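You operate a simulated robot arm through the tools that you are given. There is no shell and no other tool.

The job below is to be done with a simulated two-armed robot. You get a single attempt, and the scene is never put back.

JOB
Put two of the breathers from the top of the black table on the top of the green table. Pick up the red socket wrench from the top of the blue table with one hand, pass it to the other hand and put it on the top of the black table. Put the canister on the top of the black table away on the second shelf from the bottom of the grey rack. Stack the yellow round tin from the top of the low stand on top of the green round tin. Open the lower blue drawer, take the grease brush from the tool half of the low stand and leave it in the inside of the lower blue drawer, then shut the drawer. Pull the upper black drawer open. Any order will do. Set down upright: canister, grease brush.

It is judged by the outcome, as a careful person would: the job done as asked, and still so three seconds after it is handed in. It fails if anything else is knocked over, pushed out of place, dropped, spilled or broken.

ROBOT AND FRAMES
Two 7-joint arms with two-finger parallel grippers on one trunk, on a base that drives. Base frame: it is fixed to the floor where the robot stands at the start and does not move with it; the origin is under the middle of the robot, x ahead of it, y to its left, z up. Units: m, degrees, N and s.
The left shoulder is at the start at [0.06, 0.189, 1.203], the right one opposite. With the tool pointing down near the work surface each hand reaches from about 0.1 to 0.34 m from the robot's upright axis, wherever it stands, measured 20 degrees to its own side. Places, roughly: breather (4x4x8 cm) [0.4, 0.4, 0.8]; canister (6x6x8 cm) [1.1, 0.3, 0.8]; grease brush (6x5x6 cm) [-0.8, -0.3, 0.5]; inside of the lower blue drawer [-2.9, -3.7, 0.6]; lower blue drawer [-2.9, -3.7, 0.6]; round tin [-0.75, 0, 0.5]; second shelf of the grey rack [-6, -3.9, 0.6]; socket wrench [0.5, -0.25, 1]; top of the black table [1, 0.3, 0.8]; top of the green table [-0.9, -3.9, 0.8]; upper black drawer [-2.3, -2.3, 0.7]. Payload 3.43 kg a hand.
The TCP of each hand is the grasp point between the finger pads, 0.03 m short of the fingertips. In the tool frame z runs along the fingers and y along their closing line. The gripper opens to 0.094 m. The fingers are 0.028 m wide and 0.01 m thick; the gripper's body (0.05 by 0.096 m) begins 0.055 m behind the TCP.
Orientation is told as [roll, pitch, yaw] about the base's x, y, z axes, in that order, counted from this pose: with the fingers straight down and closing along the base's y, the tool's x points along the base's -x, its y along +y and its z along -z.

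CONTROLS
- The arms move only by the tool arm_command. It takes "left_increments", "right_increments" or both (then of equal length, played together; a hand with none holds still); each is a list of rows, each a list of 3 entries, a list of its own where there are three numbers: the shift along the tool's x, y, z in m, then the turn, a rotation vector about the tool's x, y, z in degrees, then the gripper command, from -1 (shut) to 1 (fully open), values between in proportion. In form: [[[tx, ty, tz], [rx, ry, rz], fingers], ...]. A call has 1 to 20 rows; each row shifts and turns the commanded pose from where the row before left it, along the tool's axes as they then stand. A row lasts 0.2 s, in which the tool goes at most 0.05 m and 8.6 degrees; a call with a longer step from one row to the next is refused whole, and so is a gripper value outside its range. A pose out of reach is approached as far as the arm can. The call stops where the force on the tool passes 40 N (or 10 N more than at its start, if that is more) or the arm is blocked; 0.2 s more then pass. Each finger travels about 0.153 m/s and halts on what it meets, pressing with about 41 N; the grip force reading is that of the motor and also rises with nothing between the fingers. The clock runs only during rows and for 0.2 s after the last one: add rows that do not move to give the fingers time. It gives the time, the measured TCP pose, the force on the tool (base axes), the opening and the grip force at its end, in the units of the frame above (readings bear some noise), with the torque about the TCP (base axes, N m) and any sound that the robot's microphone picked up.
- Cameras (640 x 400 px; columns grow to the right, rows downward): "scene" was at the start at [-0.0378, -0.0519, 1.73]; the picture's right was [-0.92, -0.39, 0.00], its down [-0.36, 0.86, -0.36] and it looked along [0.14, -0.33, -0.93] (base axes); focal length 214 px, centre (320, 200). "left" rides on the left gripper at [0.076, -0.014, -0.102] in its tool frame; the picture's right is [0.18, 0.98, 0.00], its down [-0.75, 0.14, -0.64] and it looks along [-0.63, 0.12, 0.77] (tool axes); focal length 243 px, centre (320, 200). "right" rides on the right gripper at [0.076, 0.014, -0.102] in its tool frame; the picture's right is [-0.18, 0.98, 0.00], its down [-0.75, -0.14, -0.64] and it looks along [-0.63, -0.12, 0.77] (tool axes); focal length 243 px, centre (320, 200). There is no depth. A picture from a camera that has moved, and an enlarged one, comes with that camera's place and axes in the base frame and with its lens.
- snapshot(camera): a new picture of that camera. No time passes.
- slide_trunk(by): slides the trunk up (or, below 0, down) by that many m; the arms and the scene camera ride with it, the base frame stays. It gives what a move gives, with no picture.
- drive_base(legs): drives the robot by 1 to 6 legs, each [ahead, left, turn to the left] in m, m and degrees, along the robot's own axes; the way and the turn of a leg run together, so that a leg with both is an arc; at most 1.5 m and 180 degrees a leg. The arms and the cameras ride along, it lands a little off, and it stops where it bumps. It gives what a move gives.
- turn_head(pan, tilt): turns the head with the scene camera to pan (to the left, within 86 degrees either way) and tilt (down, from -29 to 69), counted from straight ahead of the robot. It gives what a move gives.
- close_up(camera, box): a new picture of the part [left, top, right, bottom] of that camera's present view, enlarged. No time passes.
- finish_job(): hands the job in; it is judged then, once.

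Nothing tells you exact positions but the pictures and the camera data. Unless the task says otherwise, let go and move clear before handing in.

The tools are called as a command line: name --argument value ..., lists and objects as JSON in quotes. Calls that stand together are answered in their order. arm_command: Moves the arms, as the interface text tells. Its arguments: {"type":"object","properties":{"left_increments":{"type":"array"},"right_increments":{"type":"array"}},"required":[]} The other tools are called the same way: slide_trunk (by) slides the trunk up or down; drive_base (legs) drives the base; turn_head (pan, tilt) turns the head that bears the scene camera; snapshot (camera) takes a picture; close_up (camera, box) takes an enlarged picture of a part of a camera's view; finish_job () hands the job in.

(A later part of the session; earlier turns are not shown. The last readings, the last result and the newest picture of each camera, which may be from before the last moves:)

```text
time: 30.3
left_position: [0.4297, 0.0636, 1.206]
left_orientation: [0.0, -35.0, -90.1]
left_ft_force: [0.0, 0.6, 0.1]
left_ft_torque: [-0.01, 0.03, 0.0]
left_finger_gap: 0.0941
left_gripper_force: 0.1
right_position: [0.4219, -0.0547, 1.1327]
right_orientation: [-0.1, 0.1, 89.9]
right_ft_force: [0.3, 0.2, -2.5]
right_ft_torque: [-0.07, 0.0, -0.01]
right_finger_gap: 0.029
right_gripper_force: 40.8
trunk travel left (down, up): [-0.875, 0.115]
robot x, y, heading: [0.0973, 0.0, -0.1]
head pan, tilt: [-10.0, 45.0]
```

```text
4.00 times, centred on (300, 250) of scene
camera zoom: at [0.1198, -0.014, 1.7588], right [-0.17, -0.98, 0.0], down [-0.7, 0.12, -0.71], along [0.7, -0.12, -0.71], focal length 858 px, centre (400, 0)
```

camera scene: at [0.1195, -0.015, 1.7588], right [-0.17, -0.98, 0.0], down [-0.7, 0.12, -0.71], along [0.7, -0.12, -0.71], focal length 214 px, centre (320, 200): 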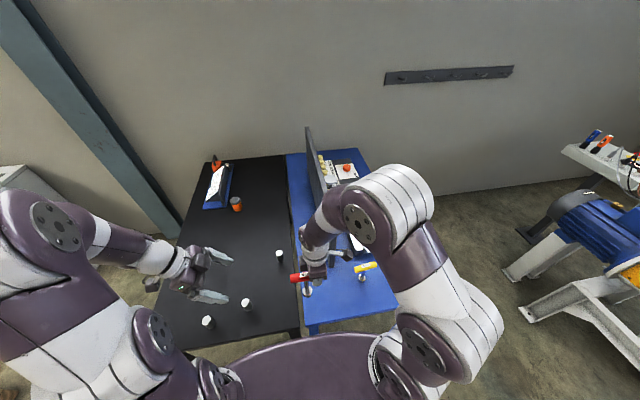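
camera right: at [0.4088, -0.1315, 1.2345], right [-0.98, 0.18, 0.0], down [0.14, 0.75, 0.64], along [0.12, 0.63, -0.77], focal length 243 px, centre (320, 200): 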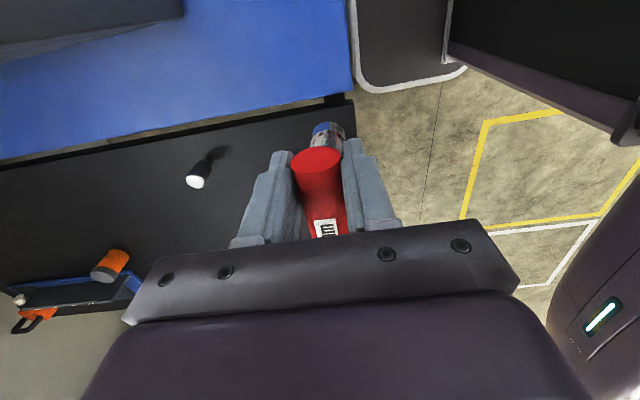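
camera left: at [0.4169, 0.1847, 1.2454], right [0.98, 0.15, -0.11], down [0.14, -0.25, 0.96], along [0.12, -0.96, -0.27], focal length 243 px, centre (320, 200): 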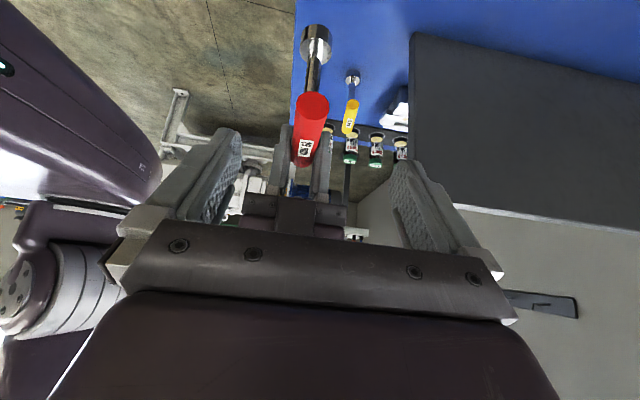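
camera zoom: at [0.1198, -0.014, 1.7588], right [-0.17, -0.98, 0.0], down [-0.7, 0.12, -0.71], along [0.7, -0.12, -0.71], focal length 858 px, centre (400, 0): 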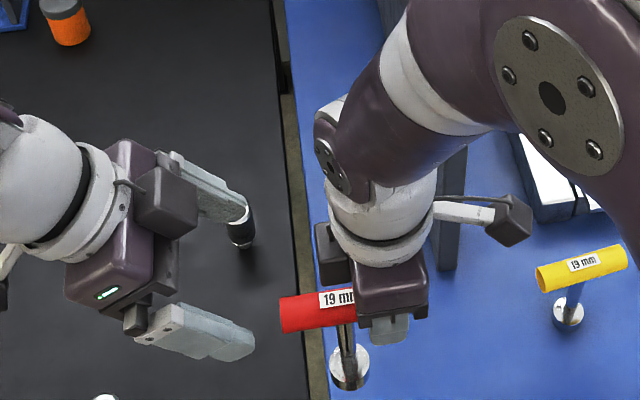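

The two hands' side blocks would nearly touch at this 35° tilt. I'll tilt the left hand further to about 60° before approaching, so the hands stay well apart.

arm_command --left_increments '[[[0, 0, 0], [0, -8.3, 0], 1], [[0, 0, 0], [0, -8.3, 0], 1], [[0, 0, 0], [0, -8.4, 0], 1], [[0, 0, 0], [0, 0, 0], 1]]'

snapshot --camera "left"

close_up --camera "scene" --box '[180, 180, 380, 300]'

```text
time: 31.3
left_position: [0.431, 0.0628, 1.2056]
left_orientation: [0.1, -50.0, -90.2]
left_ft_force: [0.1, -0.5, 0.0]
left_ft_torque: [0.0, 0.02, 0.0]
left_finger_gap: 0.094
left_gripper_force: 0.0
left hand out of reach, approached as far as the arm can: row 3
right_position: [0.4217, -0.0544, 1.1328]
right_orientation: [0.0, 0.0, 90.0]
right_ft_force: [-0.1, -0.6, -1.9]
right_ft_torque: [-0.04, 0.01, 0.03]
right_finger_gap: 0.0288
right_gripper_force: 41.0
trunk travel left (down, up): [-0.875, 0.115]
robot x, y, heading: [0.1023, 0.0013, 0.0]
head pan, tilt: [-10.0, 45.0]
```

```text
taken
camera left: at [0.4173, 0.1907, 1.2145], right [0.98, 0.12, -0.14], down [0.14, 0.01, 0.99], along [0.12, -0.99, -0.01], focal length 243 px, centre (320, 200)
```

left: 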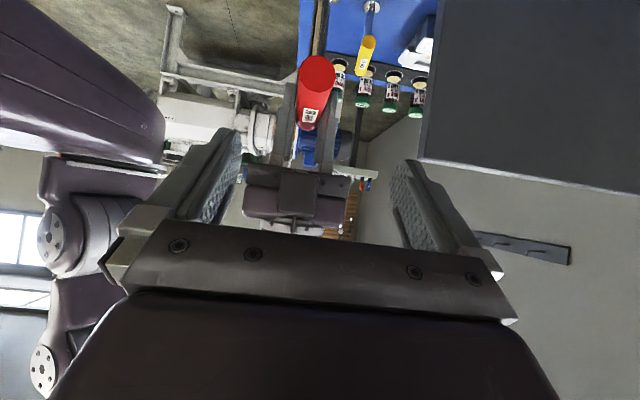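

```text
3.20 times, centred on (280, 240) of scene
camera zoom: at [0.1193, -0.0144, 1.7589], right [-0.17, -0.98, 0.0], down [-0.7, 0.12, -0.71], along [0.7, -0.12, -0.71], focal length 686 px, centre (448, 72)
```

zoom: 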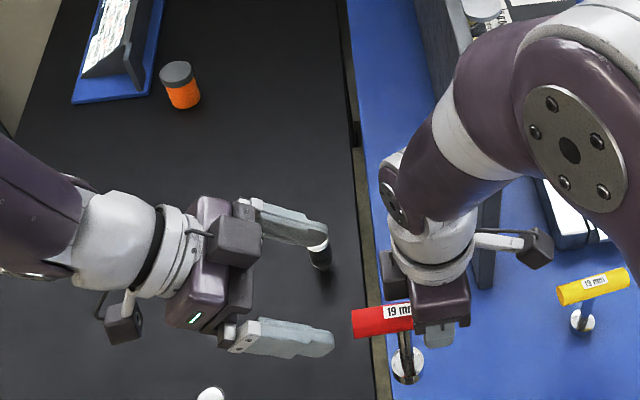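

The left hand reached a 50° tilt, which is enough clearance if it grips near the very end of the handle. I'll line it up and approach slowly.

arm_command --left_increments '[[[0.0282, -0.0085, 0], [0, 0, 0], 1], [[0, 0, 0.02], [0, 0, 0], 1], [[0, 0, 0.02], [0, 0, 0], 1], [[0, 0, 0.02], [0, 0, 0], 1], [[0, 0, 0], [0, 0, 0], 1]]'

snapshot --camera "left"

close_up --camera "scene" --box '[240, 200, 360, 300]'

snapshot --camera "right"

```text
time: 32.5
left_position: [0.4229, 0.0364, 1.1447]
left_orientation: [0.1, -49.8, -90.1]
left_ft_force: [0.4, 0.2, 0.0]
left_ft_torque: [0.01, 0.0, 0.0]
left_finger_gap: 0.094
left_gripper_force: 0.0
right_position: [0.423, -0.0547, 1.1315]
right_orientation: [0.0, 0.0, 90.0]
right_ft_force: [-0.1, -0.3, -2.3]
right_ft_torque: [-0.11, -0.02, -0.01]
right_finger_gap: 0.029
right_gripper_force: 40.5
trunk travel left (down, up): [-0.875, 0.115]
robot x, y, heading: [0.101, 0.0005, -0.3]
head pan, tilt: [-10.0, 45.0]
```

```text
taken
camera left: at [0.4105, 0.1641, 1.1528], right [0.98, 0.12, -0.14], down [0.14, 0.01, 0.99], along [0.12, -0.99, -0.01], focal length 243 px, centre (320, 200)
```

left: 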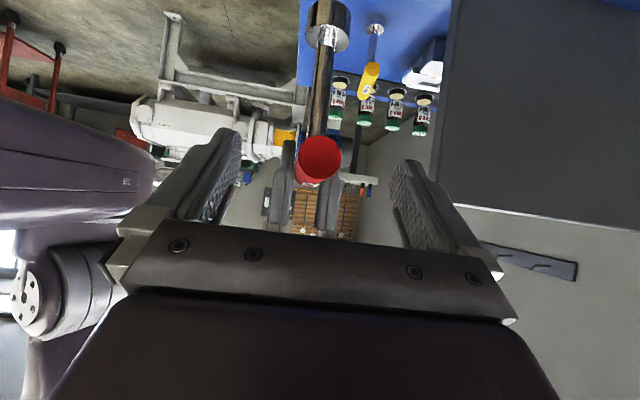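

```text
4.00 times, centred on (300, 250) of scene
camera zoom: at [0.12, -0.0145, 1.7588], right [-0.17, -0.98, 0.0], down [-0.7, 0.12, -0.71], along [0.7, -0.12, -0.71], focal length 858 px, centre (400, 0)
```

zoom: 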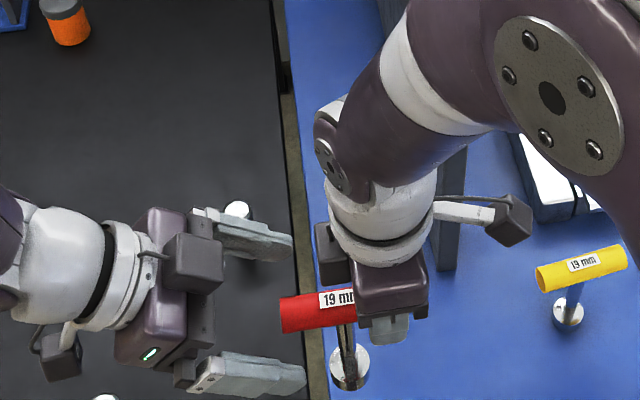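

```text
taken
camera right: at [0.4088, -0.1316, 1.2345], right [-0.98, 0.18, 0.0], down [0.14, 0.75, 0.64], along [0.12, 0.63, -0.77], focal length 243 px, centre (320, 200)
```

right: 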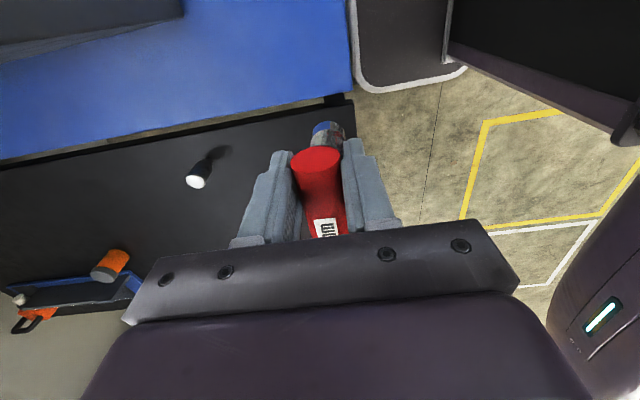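

The handle end sits centred ahead of the left fingers, with room between the hands. I'll advance the last 2.5 cm and close the left hand while the right holds on.

arm_command --left_increments '[[[0, 0, 0.013], [0, 0, 0], 1], [[0, 0, 0.013], [0, 0, 0], 1], [[0, 0, 0], [0, 0, 0], 1], [[0, 0, 0], [0, 0, 0], 0.2], [[0, 0, 0], [0, 0, 0], -0.2], [[0, 0, 0], [0, 0, 0], -1], [[0, 0, 0], [0, 0, 0], -1], [[0, 0, 0], [0, 0, 0], -1]]'

snapshot --camera "left"

close_up --camera "scene" --box '[240, 200, 360, 300]'

```text
time: 34.3
left_position: [0.4245, 0.0171, 1.1289]
left_orientation: [-0.1, -49.9, -89.9]
left_ft_force: [-11.0, 5.0, 5.5]
left_ft_torque: [-0.29, 0.0, -0.51]
left_finger_gap: 0.0253
left_gripper_force: 40.6
right_position: [0.4228, -0.0546, 1.132]
right_orientation: [0.0, 0.0, 90.1]
right_ft_force: [10.9, -5.3, -7.3]
right_ft_torque: [-0.18, -0.04, -0.28]
right_finger_gap: 0.029
right_gripper_force: 40.8
trunk travel left (down, up): [-0.875, 0.115]
robot x, y, heading: [0.1017, 0.001, -0.1]
head pan, tilt: [-10.0, 45.0]
```

```text
taken
camera left: at [0.41, 0.1445, 1.136], right [0.98, 0.12, -0.14], down [0.14, 0.01, 0.99], along [0.12, -0.99, -0.01], focal length 243 px, centre (320, 200)
```

left: 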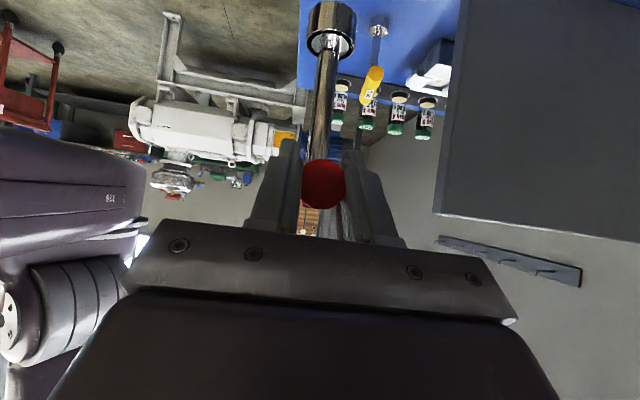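

```text
4.00 times, centred on (300, 250) of scene
camera zoom: at [0.1202, -0.0144, 1.7588], right [-0.17, -0.98, 0.0], down [-0.7, 0.12, -0.71], along [0.7, -0.12, -0.71], focal length 858 px, centre (400, 0)
```

zoom: 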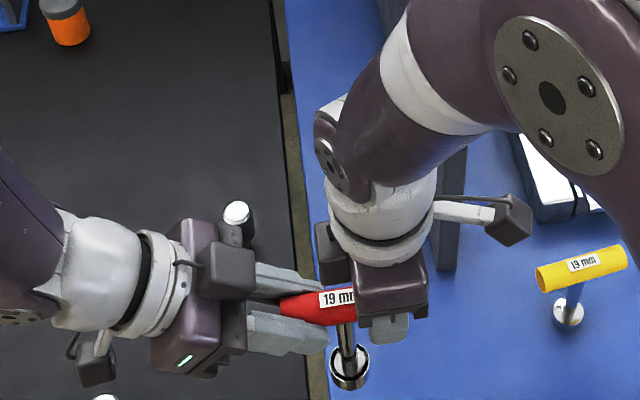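

Both hands hold the handle now (left grip 40 N). I'll open the right hand and draw it straight up and away to the right.

arm_command --right_increments '[[[0, 0, 0], [0, 0, 0], -0.2], [[0, 0, 0], [0, 0, 0], 0.3], [[0, 0, 0], [0, 0, 0], 1], [[0, 0, 0], [0, 0, 0], 1], [[0, 0, 0], [0, 0, 0], 1]]'

close_up --camera "scene" --box '[240, 200, 360, 300]'

snapshot --camera "left"

```text
time: 35.5
left_position: [0.4235, 0.0173, 1.1286]
left_orientation: [0.1, -49.9, -89.9]
left_ft_force: [-0.1, 0.2, -0.2]
left_ft_torque: [0.1, 0.0, 0.0]
left_finger_gap: 0.025
left_gripper_force: 41.2
right_position: [0.423, -0.0545, 1.1327]
right_orientation: [-0.1, 0.0, 89.9]
right_ft_force: [-0.3, 0.1, 1.0]
right_ft_torque: [0.01, 0.0, -0.02]
right_finger_gap: 0.094
right_gripper_force: 0.1
trunk travel left (down, up): [-0.875, 0.115]
robot x, y, heading: [0.1014, 0.0022, 0.1]
head pan, tilt: [-10.0, 45.0]
```

```text
4.00 times, centred on (300, 250) of scene
camera zoom: at [0.1202, -0.0144, 1.7588], right [-0.17, -0.98, 0.0], down [-0.7, 0.12, -0.71], along [0.7, -0.12, -0.71], focal length 858 px, centre (400, 0)
```

zoom: 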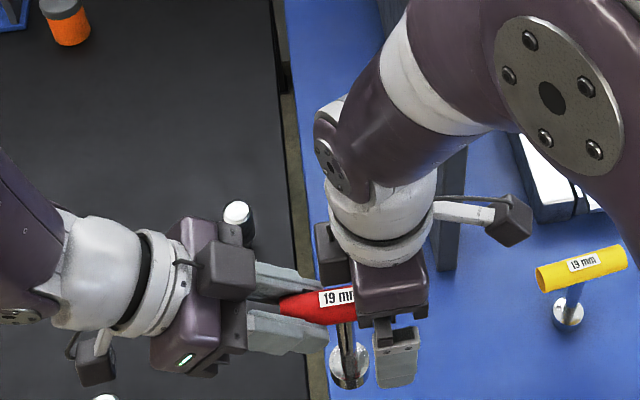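

```text
taken
camera left: at [0.4104, 0.1446, 1.1361], right [0.98, 0.12, -0.14], down [0.14, 0.01, 0.99], along [0.12, -0.99, -0.01], focal length 243 px, centre (320, 200)
```

left: 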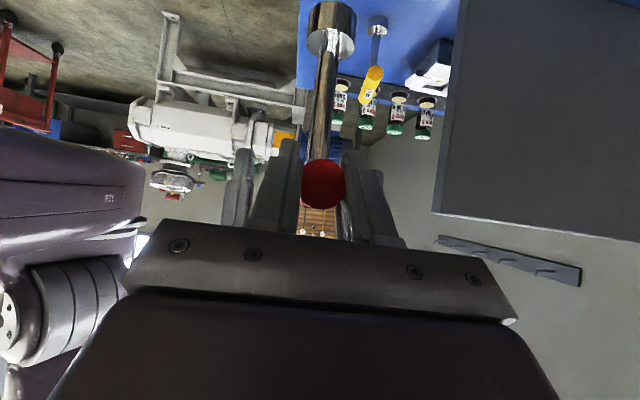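

The left hand holds the wrench. I withdraw the right hand up and to the right.

arm_command --right_increments '[[[0.005, 0, -0.02], [0, 0, 0], 1], [[0.005, 0, -0.04], [0, 0, 0], 1], [[0.01, 0, -0.04], [0, 0, 0], 1], [[0.04, 0, -0.01], [0, 0, 0], 1], [[0.045, 0, 0], [0, 0, 0], 1], [[0.045, 0, 0], [0, 0, 0], 1], [[0.045, 0.01, 0], [0, 0, 0], 1], [[0.04, 0.02, 0], [0, 0, 0], 1], [[0, 0, 0], [0, 0, 0], 1]]'

snapshot --camera "scene"

snapshot --camera "left"

snapshot --camera "right"

```text
time: 37.5
left_position: [0.4243, 0.0185, 1.128]
left_orientation: [0.1, -50.0, -90.0]
left_ft_force: [0.6, -0.1, 0.0]
left_ft_torque: [0.09, 0.0, 0.0]
left_finger_gap: 0.0255
left_gripper_force: 40.7
right_position: [0.3919, -0.2896, 1.2447]
right_orientation: [0.1, 0.0, 90.0]
right_ft_force: [0.9, 0.8, 0.0]
right_ft_torque: [-0.01, 0.0, 0.01]
right_finger_gap: 0.0942
right_gripper_force: 0.1
trunk travel left (down, up): [-0.875, 0.115]
robot x, y, heading: [0.0987, 0.0032, -0.1]
head pan, tilt: [-10.0, 45.0]
```

```text
taken
camera scene: at [0.1208, -0.0138, 1.7588], right [-0.17, -0.98, 0.0], down [-0.7, 0.12, -0.71], along [0.7, -0.12, -0.71], focal length 214 px, centre (320, 200)
```

scene: 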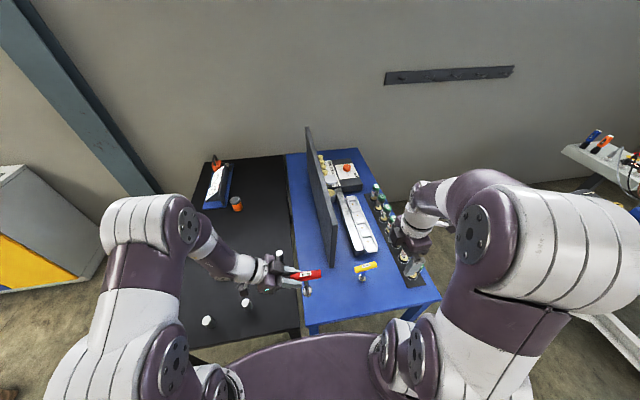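

```text
taken
camera left: at [0.4107, 0.145, 1.1359], right [0.98, 0.12, -0.14], down [0.14, 0.01, 0.99], along [0.12, -0.99, -0.01], focal length 243 px, centre (320, 200)
```

left: 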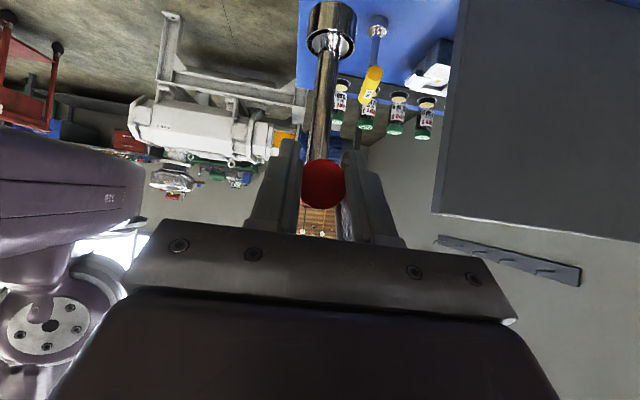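

```text
taken
camera right: at [0.3787, -0.3666, 1.3468], right [-0.98, 0.18, 0.0], down [0.14, 0.75, 0.64], along [0.12, 0.63, -0.77], focal length 243 px, centre (320, 200)
```

right: 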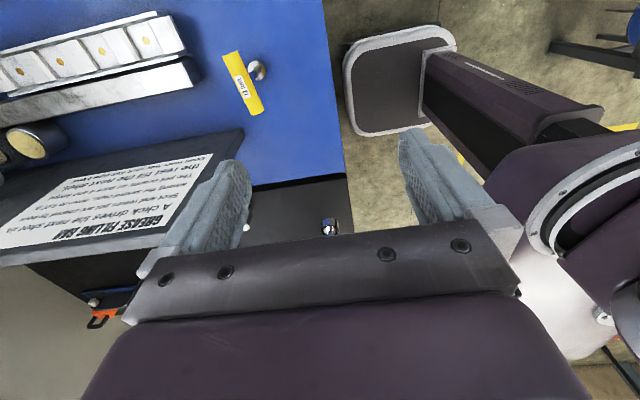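

The hand-over is done and the left hand holds the wrench alone. I'll turn the left hand about the vertical so it points ahead, keeping the wrench upright, so the hand will be over the table's near edge rather than over the breathers.

arm_command --left_increments '[[[0.0257, 0, -0.0307], [0, 0, 0], -1], [[0.0257, 0, -0.0307], [0, 0, 0], -1], [[0, 0, 0], [-6.28, 0, -5.27], -1], [[0, 0, 0], [-6.28, 0, -5.27], -1], [[0, 0, 0], [-6.28, 0, -5.27], -1], [[0, 0, 0], [-6.28, 0, -5.27], -1], [[0, 0, 0], [-6.28, 0, -5.27], -1], [[0, 0, 0], [-6.28, 0, -5.27], -1], [[0, 0, 0], [-6.28, 0, -5.27], -1], [[0, 0, 0], [-6.28, 0, -5.27], -1], [[0, 0, 0], [-6.28, 0, -5.27], -1], [[0, 0, 0], [-6.28, 0, -5.27], -1], [[0, 0, 0], [-6.28, 0, -5.27], -1], [[0, 0, 0], [0, 0, 0], -1]]'

snapshot --camera "scene"

snapshot --camera "left"

```text
time: 40.5
left_position: [0.4921, 0.2162, 1.1812]
left_orientation: [-2.0, -49.5, 1.3]
left_ft_force: [0.0, -0.2, -1.4]
left_ft_torque: [0.02, 0.08, 0.01]
left_finger_gap: 0.025
left_gripper_force: 40.6
left hand out of reach, approached as far as the arm can: row 8, 9, 10, 11, 12, 13
right_position: [0.3922, -0.2904, 1.2436]
right_orientation: [-0.1, 0.0, 90.1]
right_ft_force: [-0.2, -0.5, -0.6]
right_ft_torque: [-0.04, 0.02, -0.01]
right_finger_gap: 0.094
right_gripper_force: 0.1
trunk travel left (down, up): [-0.875, 0.115]
robot x, y, heading: [0.0998, -0.0041, 0.2]
head pan, tilt: [-10.0, 45.0]
```

```text
taken
camera scene: at [0.1202, -0.0156, 1.7588], right [-0.17, -0.98, 0.0], down [-0.7, 0.12, -0.71], along [0.7, -0.12, -0.71], focal length 214 px, centre (320, 200)
```

scene: 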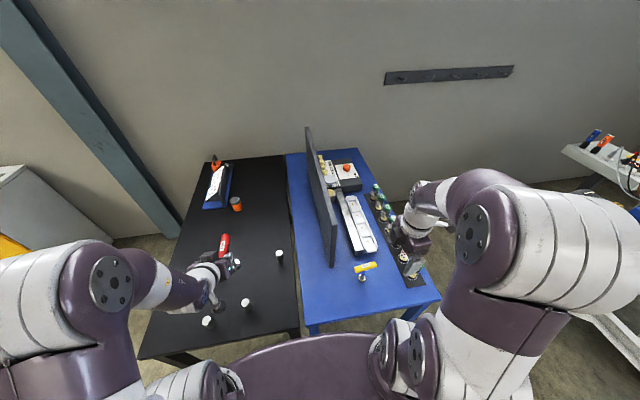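

```text
taken
camera left: at [0.365, 0.2027, 1.1901], right [-0.12, 0.98, -0.16], down [0.0, 0.16, 0.99], along [0.99, 0.11, -0.02], focal length 243 px, centre (320, 200)
```

left: 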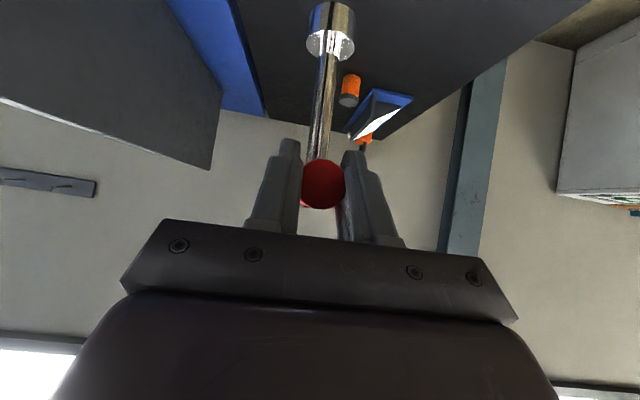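

The left hand now points ahead with the wrench upright, at (0.49, 0.22, 1.18) after some drift. I'll shift it right toward y = 0.10 and level it, then look before lowering.

arm_command --left_increments '[[[0.0134, -0.029, 0.0075], [-0.31, 0, 2.36], -1], [[0.0134, -0.029, 0.0075], [0, 0, 0], -1], [[0.0134, -0.029, 0.0075], [0, 0, 0], -1], [[0.0134, -0.029, 0.0075], [0, 0, 0], -1], [[0, 0, 0], [0, 0, 0], -1]]'

close_up --camera "scene" --box '[180, 180, 340, 340]'

snapshot --camera "left"

snapshot --camera "right"

```text
time: 41.7
left_position: [0.4981, 0.2083, 1.1494]
left_orientation: [-3.1, -48.7, 0.6]
left_ft_force: [0.5, 0.0, -1.9]
left_ft_torque: [0.01, 0.11, 0.02]
left_finger_gap: 0.0251
left_gripper_force: 40.8
left hand out of reach, approached as far as the arm can: row 1, 2, 3, 4
right_position: [0.3914, -0.2897, 1.2446]
right_orientation: [0.0, 0.0, 90.0]
right_ft_force: [-0.4, 0.2, -0.1]
right_ft_torque: [0.04, -0.03, 0.04]
right_finger_gap: 0.0942
right_gripper_force: 0.1
trunk travel left (down, up): [-0.875, 0.115]
robot x, y, heading: [0.0942, -0.0027, 0.0]
head pan, tilt: [-10.0, 45.0]
```

```text
2.50 times, centred on (260, 260) of scene
camera zoom: at [0.12, -0.0146, 1.7588], right [-0.17, -0.98, 0.0], down [-0.7, 0.12, -0.71], along [0.7, -0.12, -0.71], focal length 536 px, centre (470, 50)
```

zoom: 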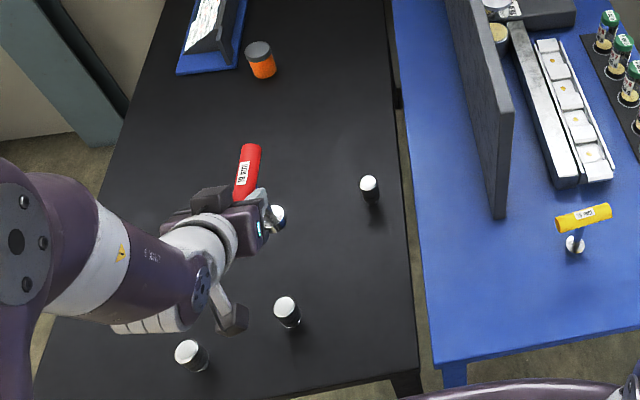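

```text
taken
camera left: at [0.3719, 0.1983, 1.1591], right [-0.09, 0.98, -0.17], down [0.02, 0.17, 0.98], along [1.0, 0.09, -0.03], focal length 243 px, centre (320, 200)
```

left: 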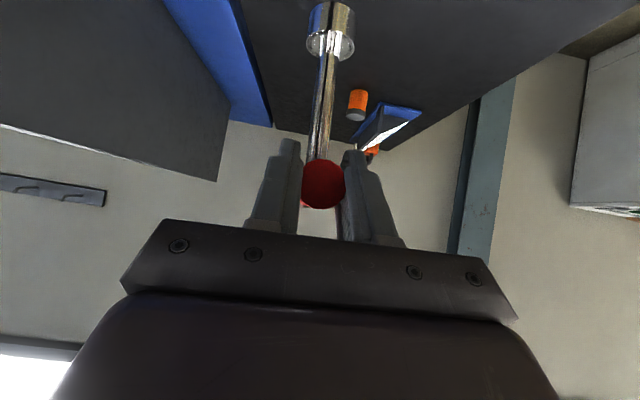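

```text
taken
camera right: at [0.3784, -0.3669, 1.3468], right [-0.98, 0.18, 0.0], down [0.14, 0.75, 0.64], along [0.12, 0.63, -0.77], focal length 243 px, centre (320, 200)
```

right: 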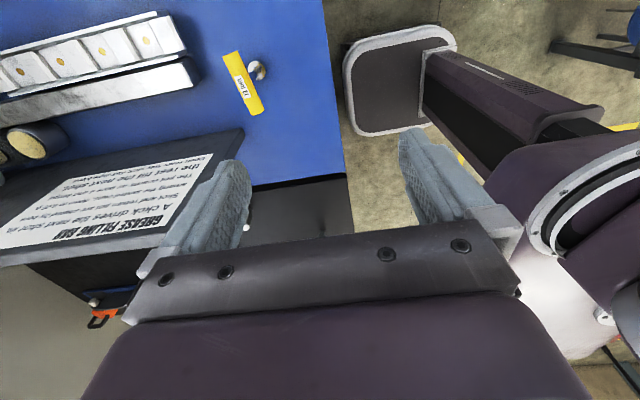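

The left arm is at its reach limit toward the right, so I'll shift the whole base 0.1 m to the right instead; that puts the wrench over free table space at about (0.54, 0.11).

drive_base --legs '[[0, -0.105, 0]]'

close_up --camera "scene" --box '[180, 180, 340, 340]'

```text
time: 42.9
left_position: [0.4982, 0.1049, 1.1489]
left_orientation: [-3.1, -48.7, 0.6]
left_ft_force: [0.8, 0.4, -2.3]
left_ft_torque: [-0.01, 0.05, 0.02]
left_finger_gap: 0.0254
left_gripper_force: 41.0
right_position: [0.3924, -0.393, 1.2441]
right_orientation: [0.1, 0.1, 89.9]
right_ft_force: [0.4, 0.2, 0.5]
right_ft_torque: [0.01, 0.01, 0.0]
right_finger_gap: 0.0943
right_gripper_force: 0.2
trunk travel left (down, up): [-0.875, 0.115]
robot x, y, heading: [0.0983, -0.1045, 0.2]
head pan, tilt: [-10.0, 45.0]
```

```text
2.50 times, centred on (260, 260) of scene
camera zoom: at [0.1202, -0.1172, 1.7589], right [-0.17, -0.98, 0.0], down [-0.7, 0.12, -0.71], along [0.7, -0.12, -0.71], focal length 536 px, centre (470, 50)
```

zoom: 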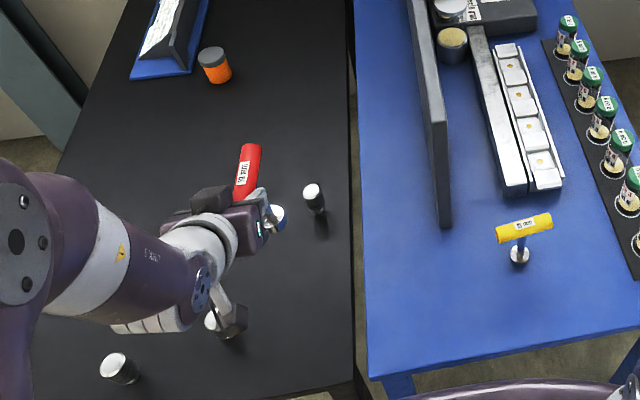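

The spot below is free. I'll ease the arm off its limit by moving slightly left while levelling the wrench, then lower with the trunk.

arm_command --left_increments '[[[0, 0.03, 0], [0, 0, 0], -1], [[0, 0, 0], [-2.05, -1.0, 2.33], -1], [[0, 0, 0], [0, 0, 0], -1]]'

slide_trunk --by -0.13

snapshot --camera "scene"

snapshot --camera "left"

```text
time: 43.7
left_position: [0.5021, 0.1382, 1.1513]
left_orientation: [1.2, -49.7, -2.8]
left_ft_force: [-0.1, 0.4, -2.7]
left_ft_torque: [0.03, 0.12, 0.03]
left_finger_gap: 0.0254
left_gripper_force: 41.4
left hand out of reach, approached as far as the arm can: row 2
right_position: [0.3922, -0.3963, 1.2435]
right_orientation: [0.0, -0.1, 90.0]
right_ft_force: [0.8, -1.5, -0.4]
right_ft_torque: [-0.01, 0.0, 0.03]
right_finger_gap: 0.0939
right_gripper_force: 0.0
trunk travel left (down, up): [-0.875, 0.115]
robot x, y, heading: [0.0987, -0.1069, -0.0]
head pan, tilt: [-10.0, 45.0]
```

```text
time: 45.2
left_position: [0.5026, 0.14, 1.0198]
left_orientation: [1.0, -49.7, -2.8]
left_ft_force: [0.1, -0.1, -1.9]
left_ft_torque: [0.01, 0.09, -0.04]
left_finger_gap: 0.0254
left_gripper_force: 41.0
right_position: [0.392, -0.3945, 1.1148]
right_orientation: [0.0, 0.0, 89.9]
right_ft_force: [-0.7, 0.6, 0.7]
right_ft_torque: [-0.01, 0.0, -0.02]
right_finger_gap: 0.0938
right_gripper_force: 0.1
trunk travel left (down, up): [-0.745, 0.245]
robot x, y, heading: [0.0999, -0.105, 0.0]
head pan, tilt: [-10.0, 45.0]
```

```text
taken
camera scene: at [0.1201, -0.1191, 1.6289], right [-0.17, -0.98, 0.0], down [-0.7, 0.12, -0.71], along [0.7, -0.12, -0.71], focal length 214 px, centre (320, 200)
```

scene: 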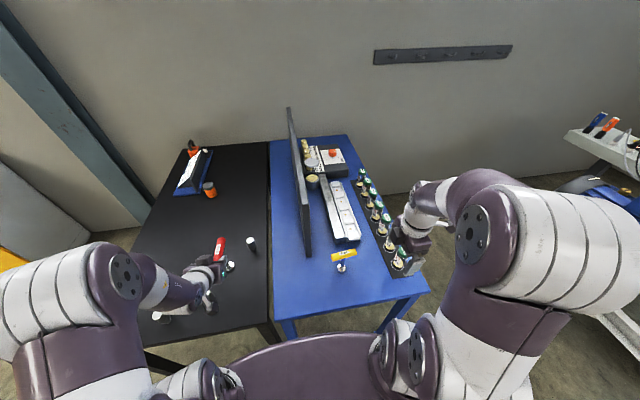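

```text
taken
camera left: at [0.3765, 0.1292, 1.0282], right [-0.09, 0.99, -0.13], down [0.0, 0.13, 0.99], along [1.0, 0.08, -0.01], focal length 243 px, centre (320, 200)
```

left: 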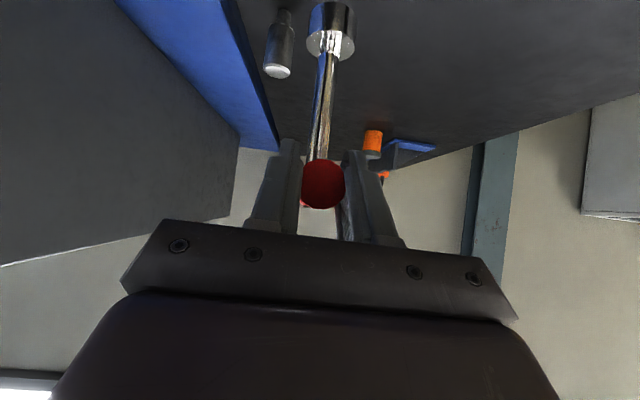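

The wrench is level enough. I'll nudge the base 3.5 cm further right for clearance from the breather, then lower most of the remaining way.

drive_base --legs '[[0, -0.035, 0]]'

slide_trunk --by -0.085

snapshot --camera "left"

close_up --camera "scene" --box '[130, 180, 330, 340]'

```text
time: 46.1
left_position: [0.5034, 0.1085, 1.02]
left_orientation: [0.6, -49.7, -2.4]
left_ft_force: [-0.9, 0.2, -1.9]
left_ft_torque: [0.0, 0.07, -0.04]
left_finger_gap: 0.0252
left_gripper_force: 41.6
right_position: [0.391, -0.4256, 1.1167]
right_orientation: [0.0, 0.1, 90.0]
right_ft_force: [-0.4, 0.8, -0.6]
right_ft_torque: [-0.02, -0.02, -0.01]
right_finger_gap: 0.094
right_gripper_force: 0.1
trunk travel left (down, up): [-0.745, 0.245]
robot x, y, heading: [0.0992, -0.1415, -0.3]
head pan, tilt: [-10.0, 45.0]
```

```text
time: 47.3
left_position: [0.5025, 0.1052, 0.9357]
left_orientation: [1.0, -49.7, -2.7]
left_ft_force: [-0.1, -1.5, -2.2]
left_ft_torque: [0.03, 0.08, -0.03]
left_finger_gap: 0.0251
left_gripper_force: 41.4
right_position: [0.3912, -0.4292, 1.0296]
right_orientation: [-0.1, 0.0, 90.0]
right_ft_force: [0.2, 0.4, 0.0]
right_ft_torque: [0.01, -0.01, -0.02]
right_finger_gap: 0.0939
right_gripper_force: 0.0
trunk travel left (down, up): [-0.66, 0.33]
robot x, y, heading: [0.1023, -0.1423, -0.1]
head pan, tilt: [-10.0, 45.0]
```

```text
taken
camera left: at [0.3764, 0.0951, 0.9433], right [-0.09, 0.99, -0.13], down [0.0, 0.13, 0.99], along [1.0, 0.08, -0.01], focal length 243 px, centre (320, 200)
```

left: 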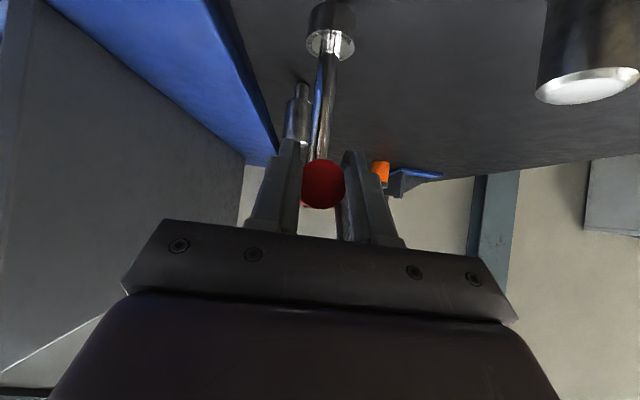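

```text
2.50 times, centred on (230, 260) of scene
camera zoom: at [0.12, -0.1535, 1.5439], right [-0.17, -0.98, 0.0], down [-0.7, 0.12, -0.71], along [0.7, -0.12, -0.71], focal length 536 px, centre (545, 50)
```

zoom: 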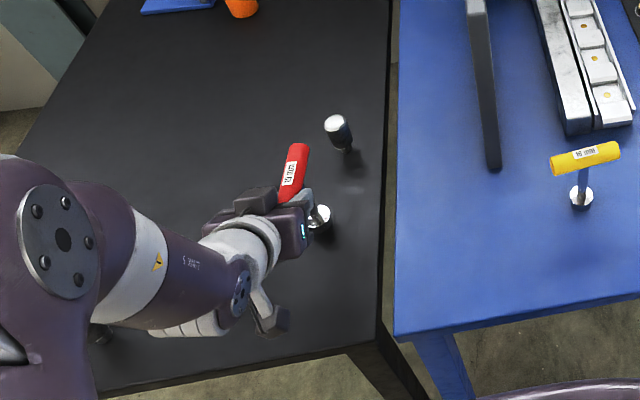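

About 16 mm remain before the socket touches. I'll lower in small trunk steps and watch the force.

slide_trunk --by -0.012

slide_trunk --by -0.003

close_up --camera "left" --box '[240, 0, 420, 110]'

```text
time: 47.9
left_position: [0.503, 0.1055, 0.9232]
left_orientation: [1.0, -49.7, -2.6]
left_ft_force: [-0.1, 0.0, -1.4]
left_ft_torque: [0.03, 0.08, 0.0]
left_finger_gap: 0.0253
left_gripper_force: 40.7
right_position: [0.3921, -0.4282, 1.0184]
right_orientation: [0.0, 0.0, 90.0]
right_ft_force: [-0.5, -0.6, 0.7]
right_ft_torque: [-0.01, -0.02, 0.0]
right_finger_gap: 0.0942
right_gripper_force: 0.0
trunk travel left (down, up): [-0.648, 0.342]
robot x, y, heading: [0.0987, -0.1397, -0.1]
head pan, tilt: [-10.0, 45.0]
```

```text
time: 48.4
left_position: [0.5042, 0.1041, 0.9207]
left_orientation: [0.9, -49.7, -2.7]
left_ft_force: [-0.1, 0.5, -1.8]
left_ft_torque: [0.0, 0.08, 0.04]
left_finger_gap: 0.0251
left_gripper_force: 40.9
right_position: [0.3908, -0.4293, 1.0143]
right_orientation: [0.0, 0.0, 89.9]
right_ft_force: [-1.0, -1.0, 0.1]
right_ft_torque: [0.02, 0.01, 0.0]
right_finger_gap: 0.0941
right_gripper_force: 0.1
trunk travel left (down, up): [-0.645, 0.345]
robot x, y, heading: [0.1004, -0.1417, -0.0]
head pan, tilt: [-10.0, 45.0]
```

```text
3.56 times, centred on (330, 55) of left
camera zoom: at [0.3764, 0.0954, 0.9281], right [-0.09, 0.99, -0.13], down [0.0, 0.13, 0.99], along [1.0, 0.08, -0.01], focal length 863 px, centre (284, 716)
```

zoom: 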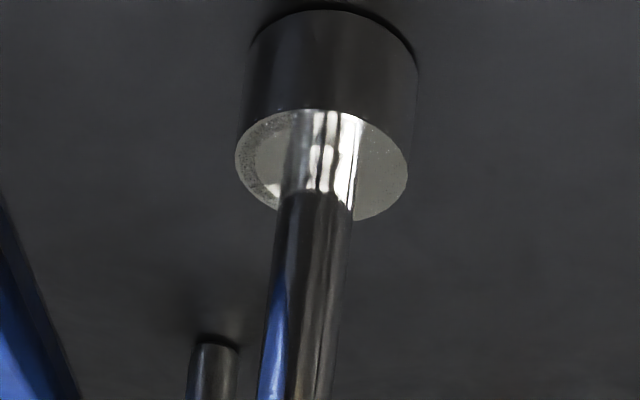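

The socket is just above the tabletop. I'll keep lowering by 2 mm steps until contact shows in the force.

slide_trunk --by -0.002

slide_trunk --by -0.002

close_up --camera "left" --box '[240, 0, 420, 110]'

```text
time: 49.0
left_position: [0.503, 0.1063, 0.9198]
left_orientation: [1.0, -49.9, -2.6]
left_ft_force: [-3.2, 1.0, 7.4]
left_ft_torque: [0.14, 0.13, 0.04]
left_finger_gap: 0.0252
left_gripper_force: 40.7
right_position: [0.3896, -0.4289, 1.0117]
right_orientation: [0.1, -0.1, 90.0]
right_ft_force: [0.8, 0.2, -0.5]
right_ft_torque: [-0.01, 0.01, -0.01]
right_finger_gap: 0.094
right_gripper_force: 0.0
trunk travel left (down, up): [-0.643, 0.347]
robot x, y, heading: [0.0984, -0.1393, -0.2]
head pan, tilt: [-10.0, 45.0]
```

```text
time: 49.5
left_position: [0.503, 0.1049, 0.9191]
left_orientation: [1.1, -50.2, -2.9]
left_ft_force: [-3.6, -0.2, 23.0]
left_ft_torque: [0.31, -0.21, 0.03]
left_finger_gap: 0.0254
left_gripper_force: 41.1
right_position: [0.3894, -0.4287, 1.0118]
right_orientation: [-0.1, -0.1, 89.9]
right_ft_force: [0.4, 0.3, 0.1]
right_ft_torque: [0.02, -0.01, 0.01]
right_finger_gap: 0.0942
right_gripper_force: 0.0
trunk travel left (down, up): [-0.641, 0.349]
robot x, y, heading: [0.1014, -0.1387, 0.0]
head pan, tilt: [-10.0, 45.0]
```

```text
3.56 times, centred on (330, 55) of left
camera zoom: at [0.3755, 0.0948, 0.9261], right [-0.08, 0.99, -0.13], down [-0.01, 0.13, 0.99], along [1.0, 0.08, -0.01], focal length 863 px, centre (284, 716)
```

zoom: 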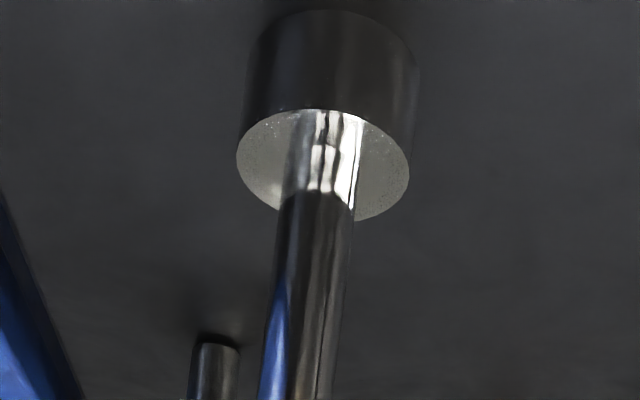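

The wrench stands firmly on the black table. I'll relieve the pressure slightly, open, and back out along the fingers.

slide_trunk --by 0.002

arm_command --left_increments '[[[0, 0, 0], [0, 0, 0], -0.4], [[0, 0, 0], [0, 0, 0], 0], [[0, 0, 0], [0, 0, 0], 0.4], [[0, 0, 0], [0, 0, 0], 0.4], [[0, 0, 0], [0, 0, 0], 0.4]]'

snapshot --camera "left"

```text
time: 50.0
left_position: [0.5031, 0.105, 0.9191]
left_orientation: [1.0, -49.9, -2.7]
left_ft_force: [1.4, -0.5, 16.6]
left_ft_torque: [0.21, -0.71, -0.02]
left_finger_gap: 0.0252
left_gripper_force: 40.8
right_position: [0.3899, -0.4288, 1.0131]
right_orientation: [-0.1, 0.0, 90.0]
right_ft_force: [-0.8, 0.0, 0.2]
right_ft_torque: [-0.01, 0.01, 0.01]
right_finger_gap: 0.0937
right_gripper_force: 0.0
trunk travel left (down, up): [-0.643, 0.347]
robot x, y, heading: [0.101, -0.1383, -0.1]
head pan, tilt: [-10.0, 45.0]
```

```text
time: 51.2
left_position: [0.5031, 0.1062, 0.9189]
left_orientation: [0.9, -49.6, -2.6]
left_ft_force: [-0.3, 0.1, -0.1]
left_ft_torque: [-0.02, 0.02, 0.01]
left_finger_gap: 0.0659
left_gripper_force: 0.0
right_position: [0.3921, -0.4287, 1.0127]
right_orientation: [-0.1, 0.0, 90.0]
right_ft_force: [-0.4, 0.5, 0.7]
right_ft_torque: [-0.01, -0.03, -0.02]
right_finger_gap: 0.0938
right_gripper_force: 0.1
trunk travel left (down, up): [-0.643, 0.347]
robot x, y, heading: [0.0972, -0.1427, 0.2]
head pan, tilt: [-10.0, 45.0]
```

```text
taken
camera left: at [0.3763, 0.0954, 0.9261], right [-0.09, 0.99, -0.13], down [0.0, 0.13, 0.99], along [1.0, 0.08, -0.01], focal length 243 px, centre (320, 200)
```

left: 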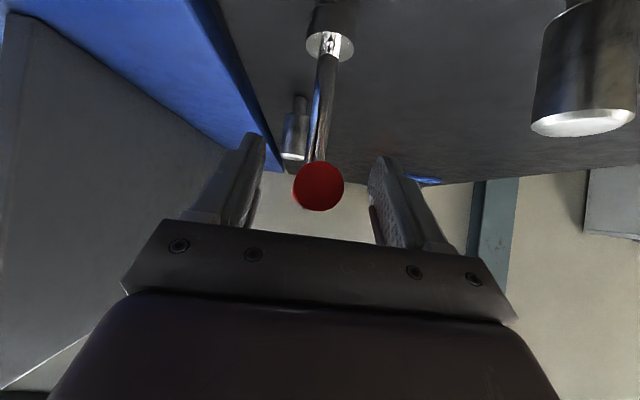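

The wrench stands free on the black table. I back the left hand off 6 cm and raise the trunk.

arm_command --left_increments '[[[0, 0, -0.02], [0, 0, 0], 0.4], [[0, 0, -0.02], [0, 0, 0], 0.4], [[0, 0, -0.02], [0, 0, 0], 0.4], [[0, 0, -0.01], [0, 0, 0], 0.4], [[0, 0, 0], [0, 0, 0], 0.4]]'

slide_trunk --by 0.23

snapshot --camera "scene"

snapshot --camera "left"

```text
time: 52.4
left_position: [0.4487, 0.1058, 0.9636]
left_orientation: [1.0, -49.7, -2.7]
left_ft_force: [-0.7, -0.5, -0.2]
left_ft_torque: [0.0, 0.03, 0.01]
left_finger_gap: 0.0658
left_gripper_force: 0.1
right_position: [0.3919, -0.4293, 1.0127]
right_orientation: [0.1, -0.1, 90.0]
right_ft_force: [0.6, -0.2, 0.1]
right_ft_torque: [0.0, -0.02, -0.02]
right_finger_gap: 0.0942
right_gripper_force: 0.0
trunk travel left (down, up): [-0.643, 0.347]
robot x, y, heading: [0.101, -0.1391, -0.0]
head pan, tilt: [-10.0, 45.0]
```

```text
time: 54.8
left_position: [0.4489, 0.1059, 1.1934]
left_orientation: [1.0, -49.7, -2.6]
left_ft_force: [0.5, -0.8, 0.8]
left_ft_torque: [0.02, -0.01, 0.03]
left_finger_gap: 0.0658
left_gripper_force: 0.1
right_position: [0.3912, -0.429, 1.2427]
right_orientation: [-0.1, 0.0, 90.1]
right_ft_force: [0.5, -0.4, 0.2]
right_ft_torque: [-0.01, -0.03, 0.04]
right_finger_gap: 0.0941
right_gripper_force: 0.1
trunk travel left (down, up): [-0.873, 0.117]
robot x, y, heading: [0.0998, -0.1338, 0.2]
head pan, tilt: [-10.0, 45.0]
```

```text
taken
camera scene: at [0.1199, -0.153, 1.7568], right [-0.17, -0.98, 0.0], down [-0.7, 0.12, -0.71], along [0.7, -0.12, -0.71], focal length 214 px, centre (320, 200)
```

scene: 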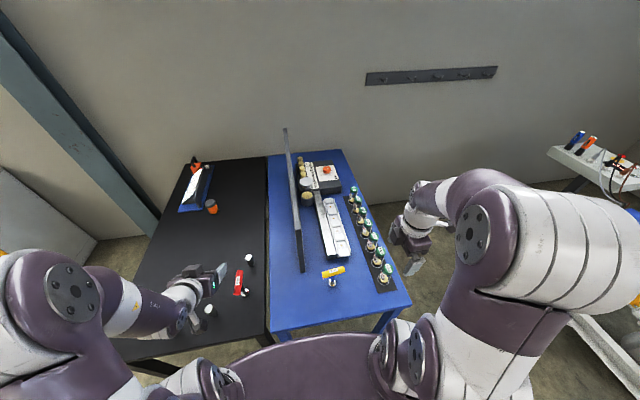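

```text
taken
camera left: at [0.322, 0.0961, 1.2012], right [-0.09, 0.99, -0.13], down [0.0, 0.13, 0.99], along [1.0, 0.08, -0.01], focal length 243 px, centre (320, 200)
```

left: 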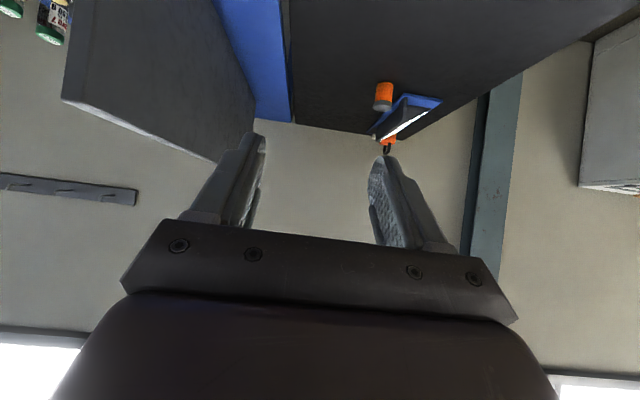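

The wrench stands upright on the black table and the first sub-task is done. Now I straighten both hands to point down, then drive left to face the two near breathers.

arm_command --left_increments '[[[0, 0, 0], [0, 8.3, 0], 1], [[0, 0, 0], [0, 8.3, 0], 1], [[0, 0, 0], [0, 8.3, 0], 1], [[0, 0, 0], [0, 8.3, 0], 1], [[0, 0, 0], [0, 8.3, 0], 1], [[0, 0, 0], [0, 8.2, 0], 1], [[0, 0, 0], [0, 0, 0], 1], [[0, 0, 0], [0, 0, 0], 1], [[0, 0, 0], [0, 0, 0], 1], [[0, 0, 0], [0, 0, 0], 1], [[0, 0, 0], [0, 0, 0], 1], [[0, 0, 0], [0, 0, 0], 1]]' --right_increments '[[[0, 0, 0], [0, 0, 8.2], 1], [[0, 0, 0], [0, 0, 8.2], 1], [[0, 0, 0], [0, 0, 8.2], 1], [[0, 0, 0], [0, 0, 8.2], 1], [[0, 0, 0], [0, 0, 8.2], 1], [[0, 0, 0], [0, 0, 8.2], 1], [[0, 0, 0], [0, 0, 8.2], 1], [[0, 0, 0], [0, 0, 8.2], 1], [[0, 0, 0], [0, 0, 8.2], 1], [[0, 0, 0], [0, 0, 8.2], 1], [[0, 0, 0], [0, 0, 8], 1], [[0, 0, 0], [0, 0, 0], 1]]'

drive_base --legs '[[0, 0.42, 0]]'

snapshot --camera "scene"

snapshot --camera "left"

snapshot --camera "right"

```text
time: 57.4
left_position: [0.4483, 0.1071, 1.1933]
left_orientation: [0.7, 0.1, -1.9]
left_ft_force: [-0.7, 0.1, -0.5]
left_ft_torque: [-0.02, -0.01, 0.04]
left_finger_gap: 0.0942
left_gripper_force: 0.1
left hand out of reach, approached as far as the arm can: row 4
right_position: [0.3917, -0.4288, 1.2424]
right_orientation: [0.0, -0.1, -0.1]
right_ft_force: [-0.4, -0.2, -0.5]
right_ft_torque: [0.02, -0.02, -0.02]
right_finger_gap: 0.0941
right_gripper_force: 0.2
trunk travel left (down, up): [-0.873, 0.117]
robot x, y, heading: [0.1023, -0.1368, -0.0]
head pan, tilt: [-10.0, 45.0]
```

```text
time: 60.0
left_position: [0.4541, 0.5269, 1.1944]
left_orientation: [0.8, 0.1, -2.6]
left_ft_force: [0.2, 0.0, 0.5]
left_ft_torque: [0.0, -0.01, 0.03]
left_finger_gap: 0.094
left_gripper_force: 0.1
right_position: [0.3894, -0.0065, 1.2421]
right_orientation: [0.1, 0.0, -0.7]
right_ft_force: [-0.6, -0.4, -0.2]
right_ft_torque: [0.03, -0.01, -0.03]
right_finger_gap: 0.094
right_gripper_force: 0.0
trunk travel left (down, up): [-0.873, 0.117]
robot x, y, heading: [0.1009, 0.2885, -0.5]
head pan, tilt: [-10.0, 45.0]
```

```text
taken
camera scene: at [0.1224, 0.271, 1.7568], right [-0.19, -0.98, 0.0], down [-0.69, 0.13, -0.71], along [0.69, -0.13, -0.71], focal length 214 px, centre (320, 200)
```

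scene: 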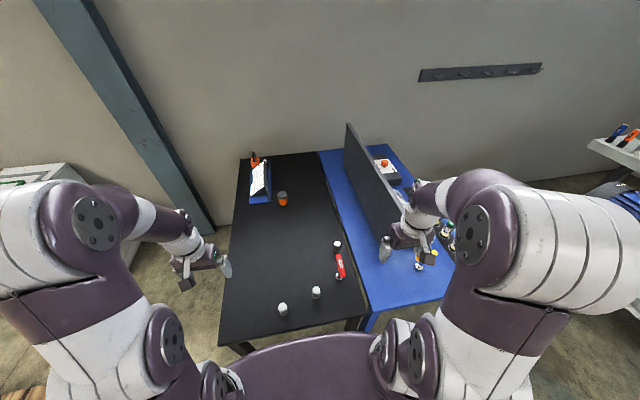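

```text
taken
camera left: at [0.379, 0.5148, 1.2957], right [-0.14, 0.99, 0.01], down [0.76, 0.1, 0.64], along [0.64, 0.1, -0.76], focal length 243 px, centre (320, 200)
```

left: 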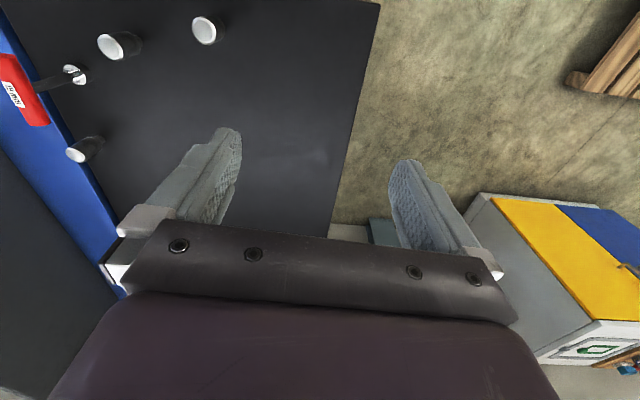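

```text
taken
camera right: at [0.3154, 0.0073, 1.3448], right [0.2, 0.98, 0.0], down [0.75, -0.15, 0.64], along [0.63, -0.13, -0.77], focal length 243 px, centre (320, 200)
```

right: 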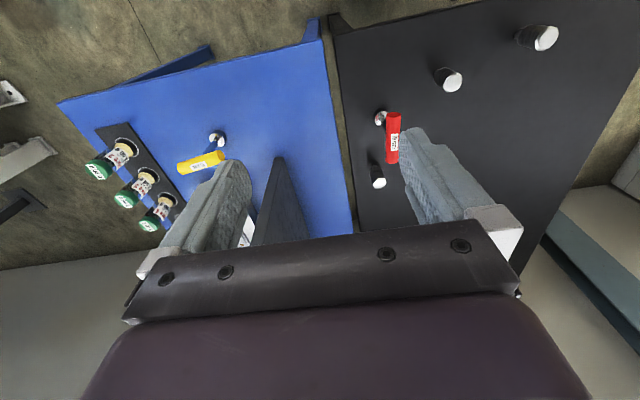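

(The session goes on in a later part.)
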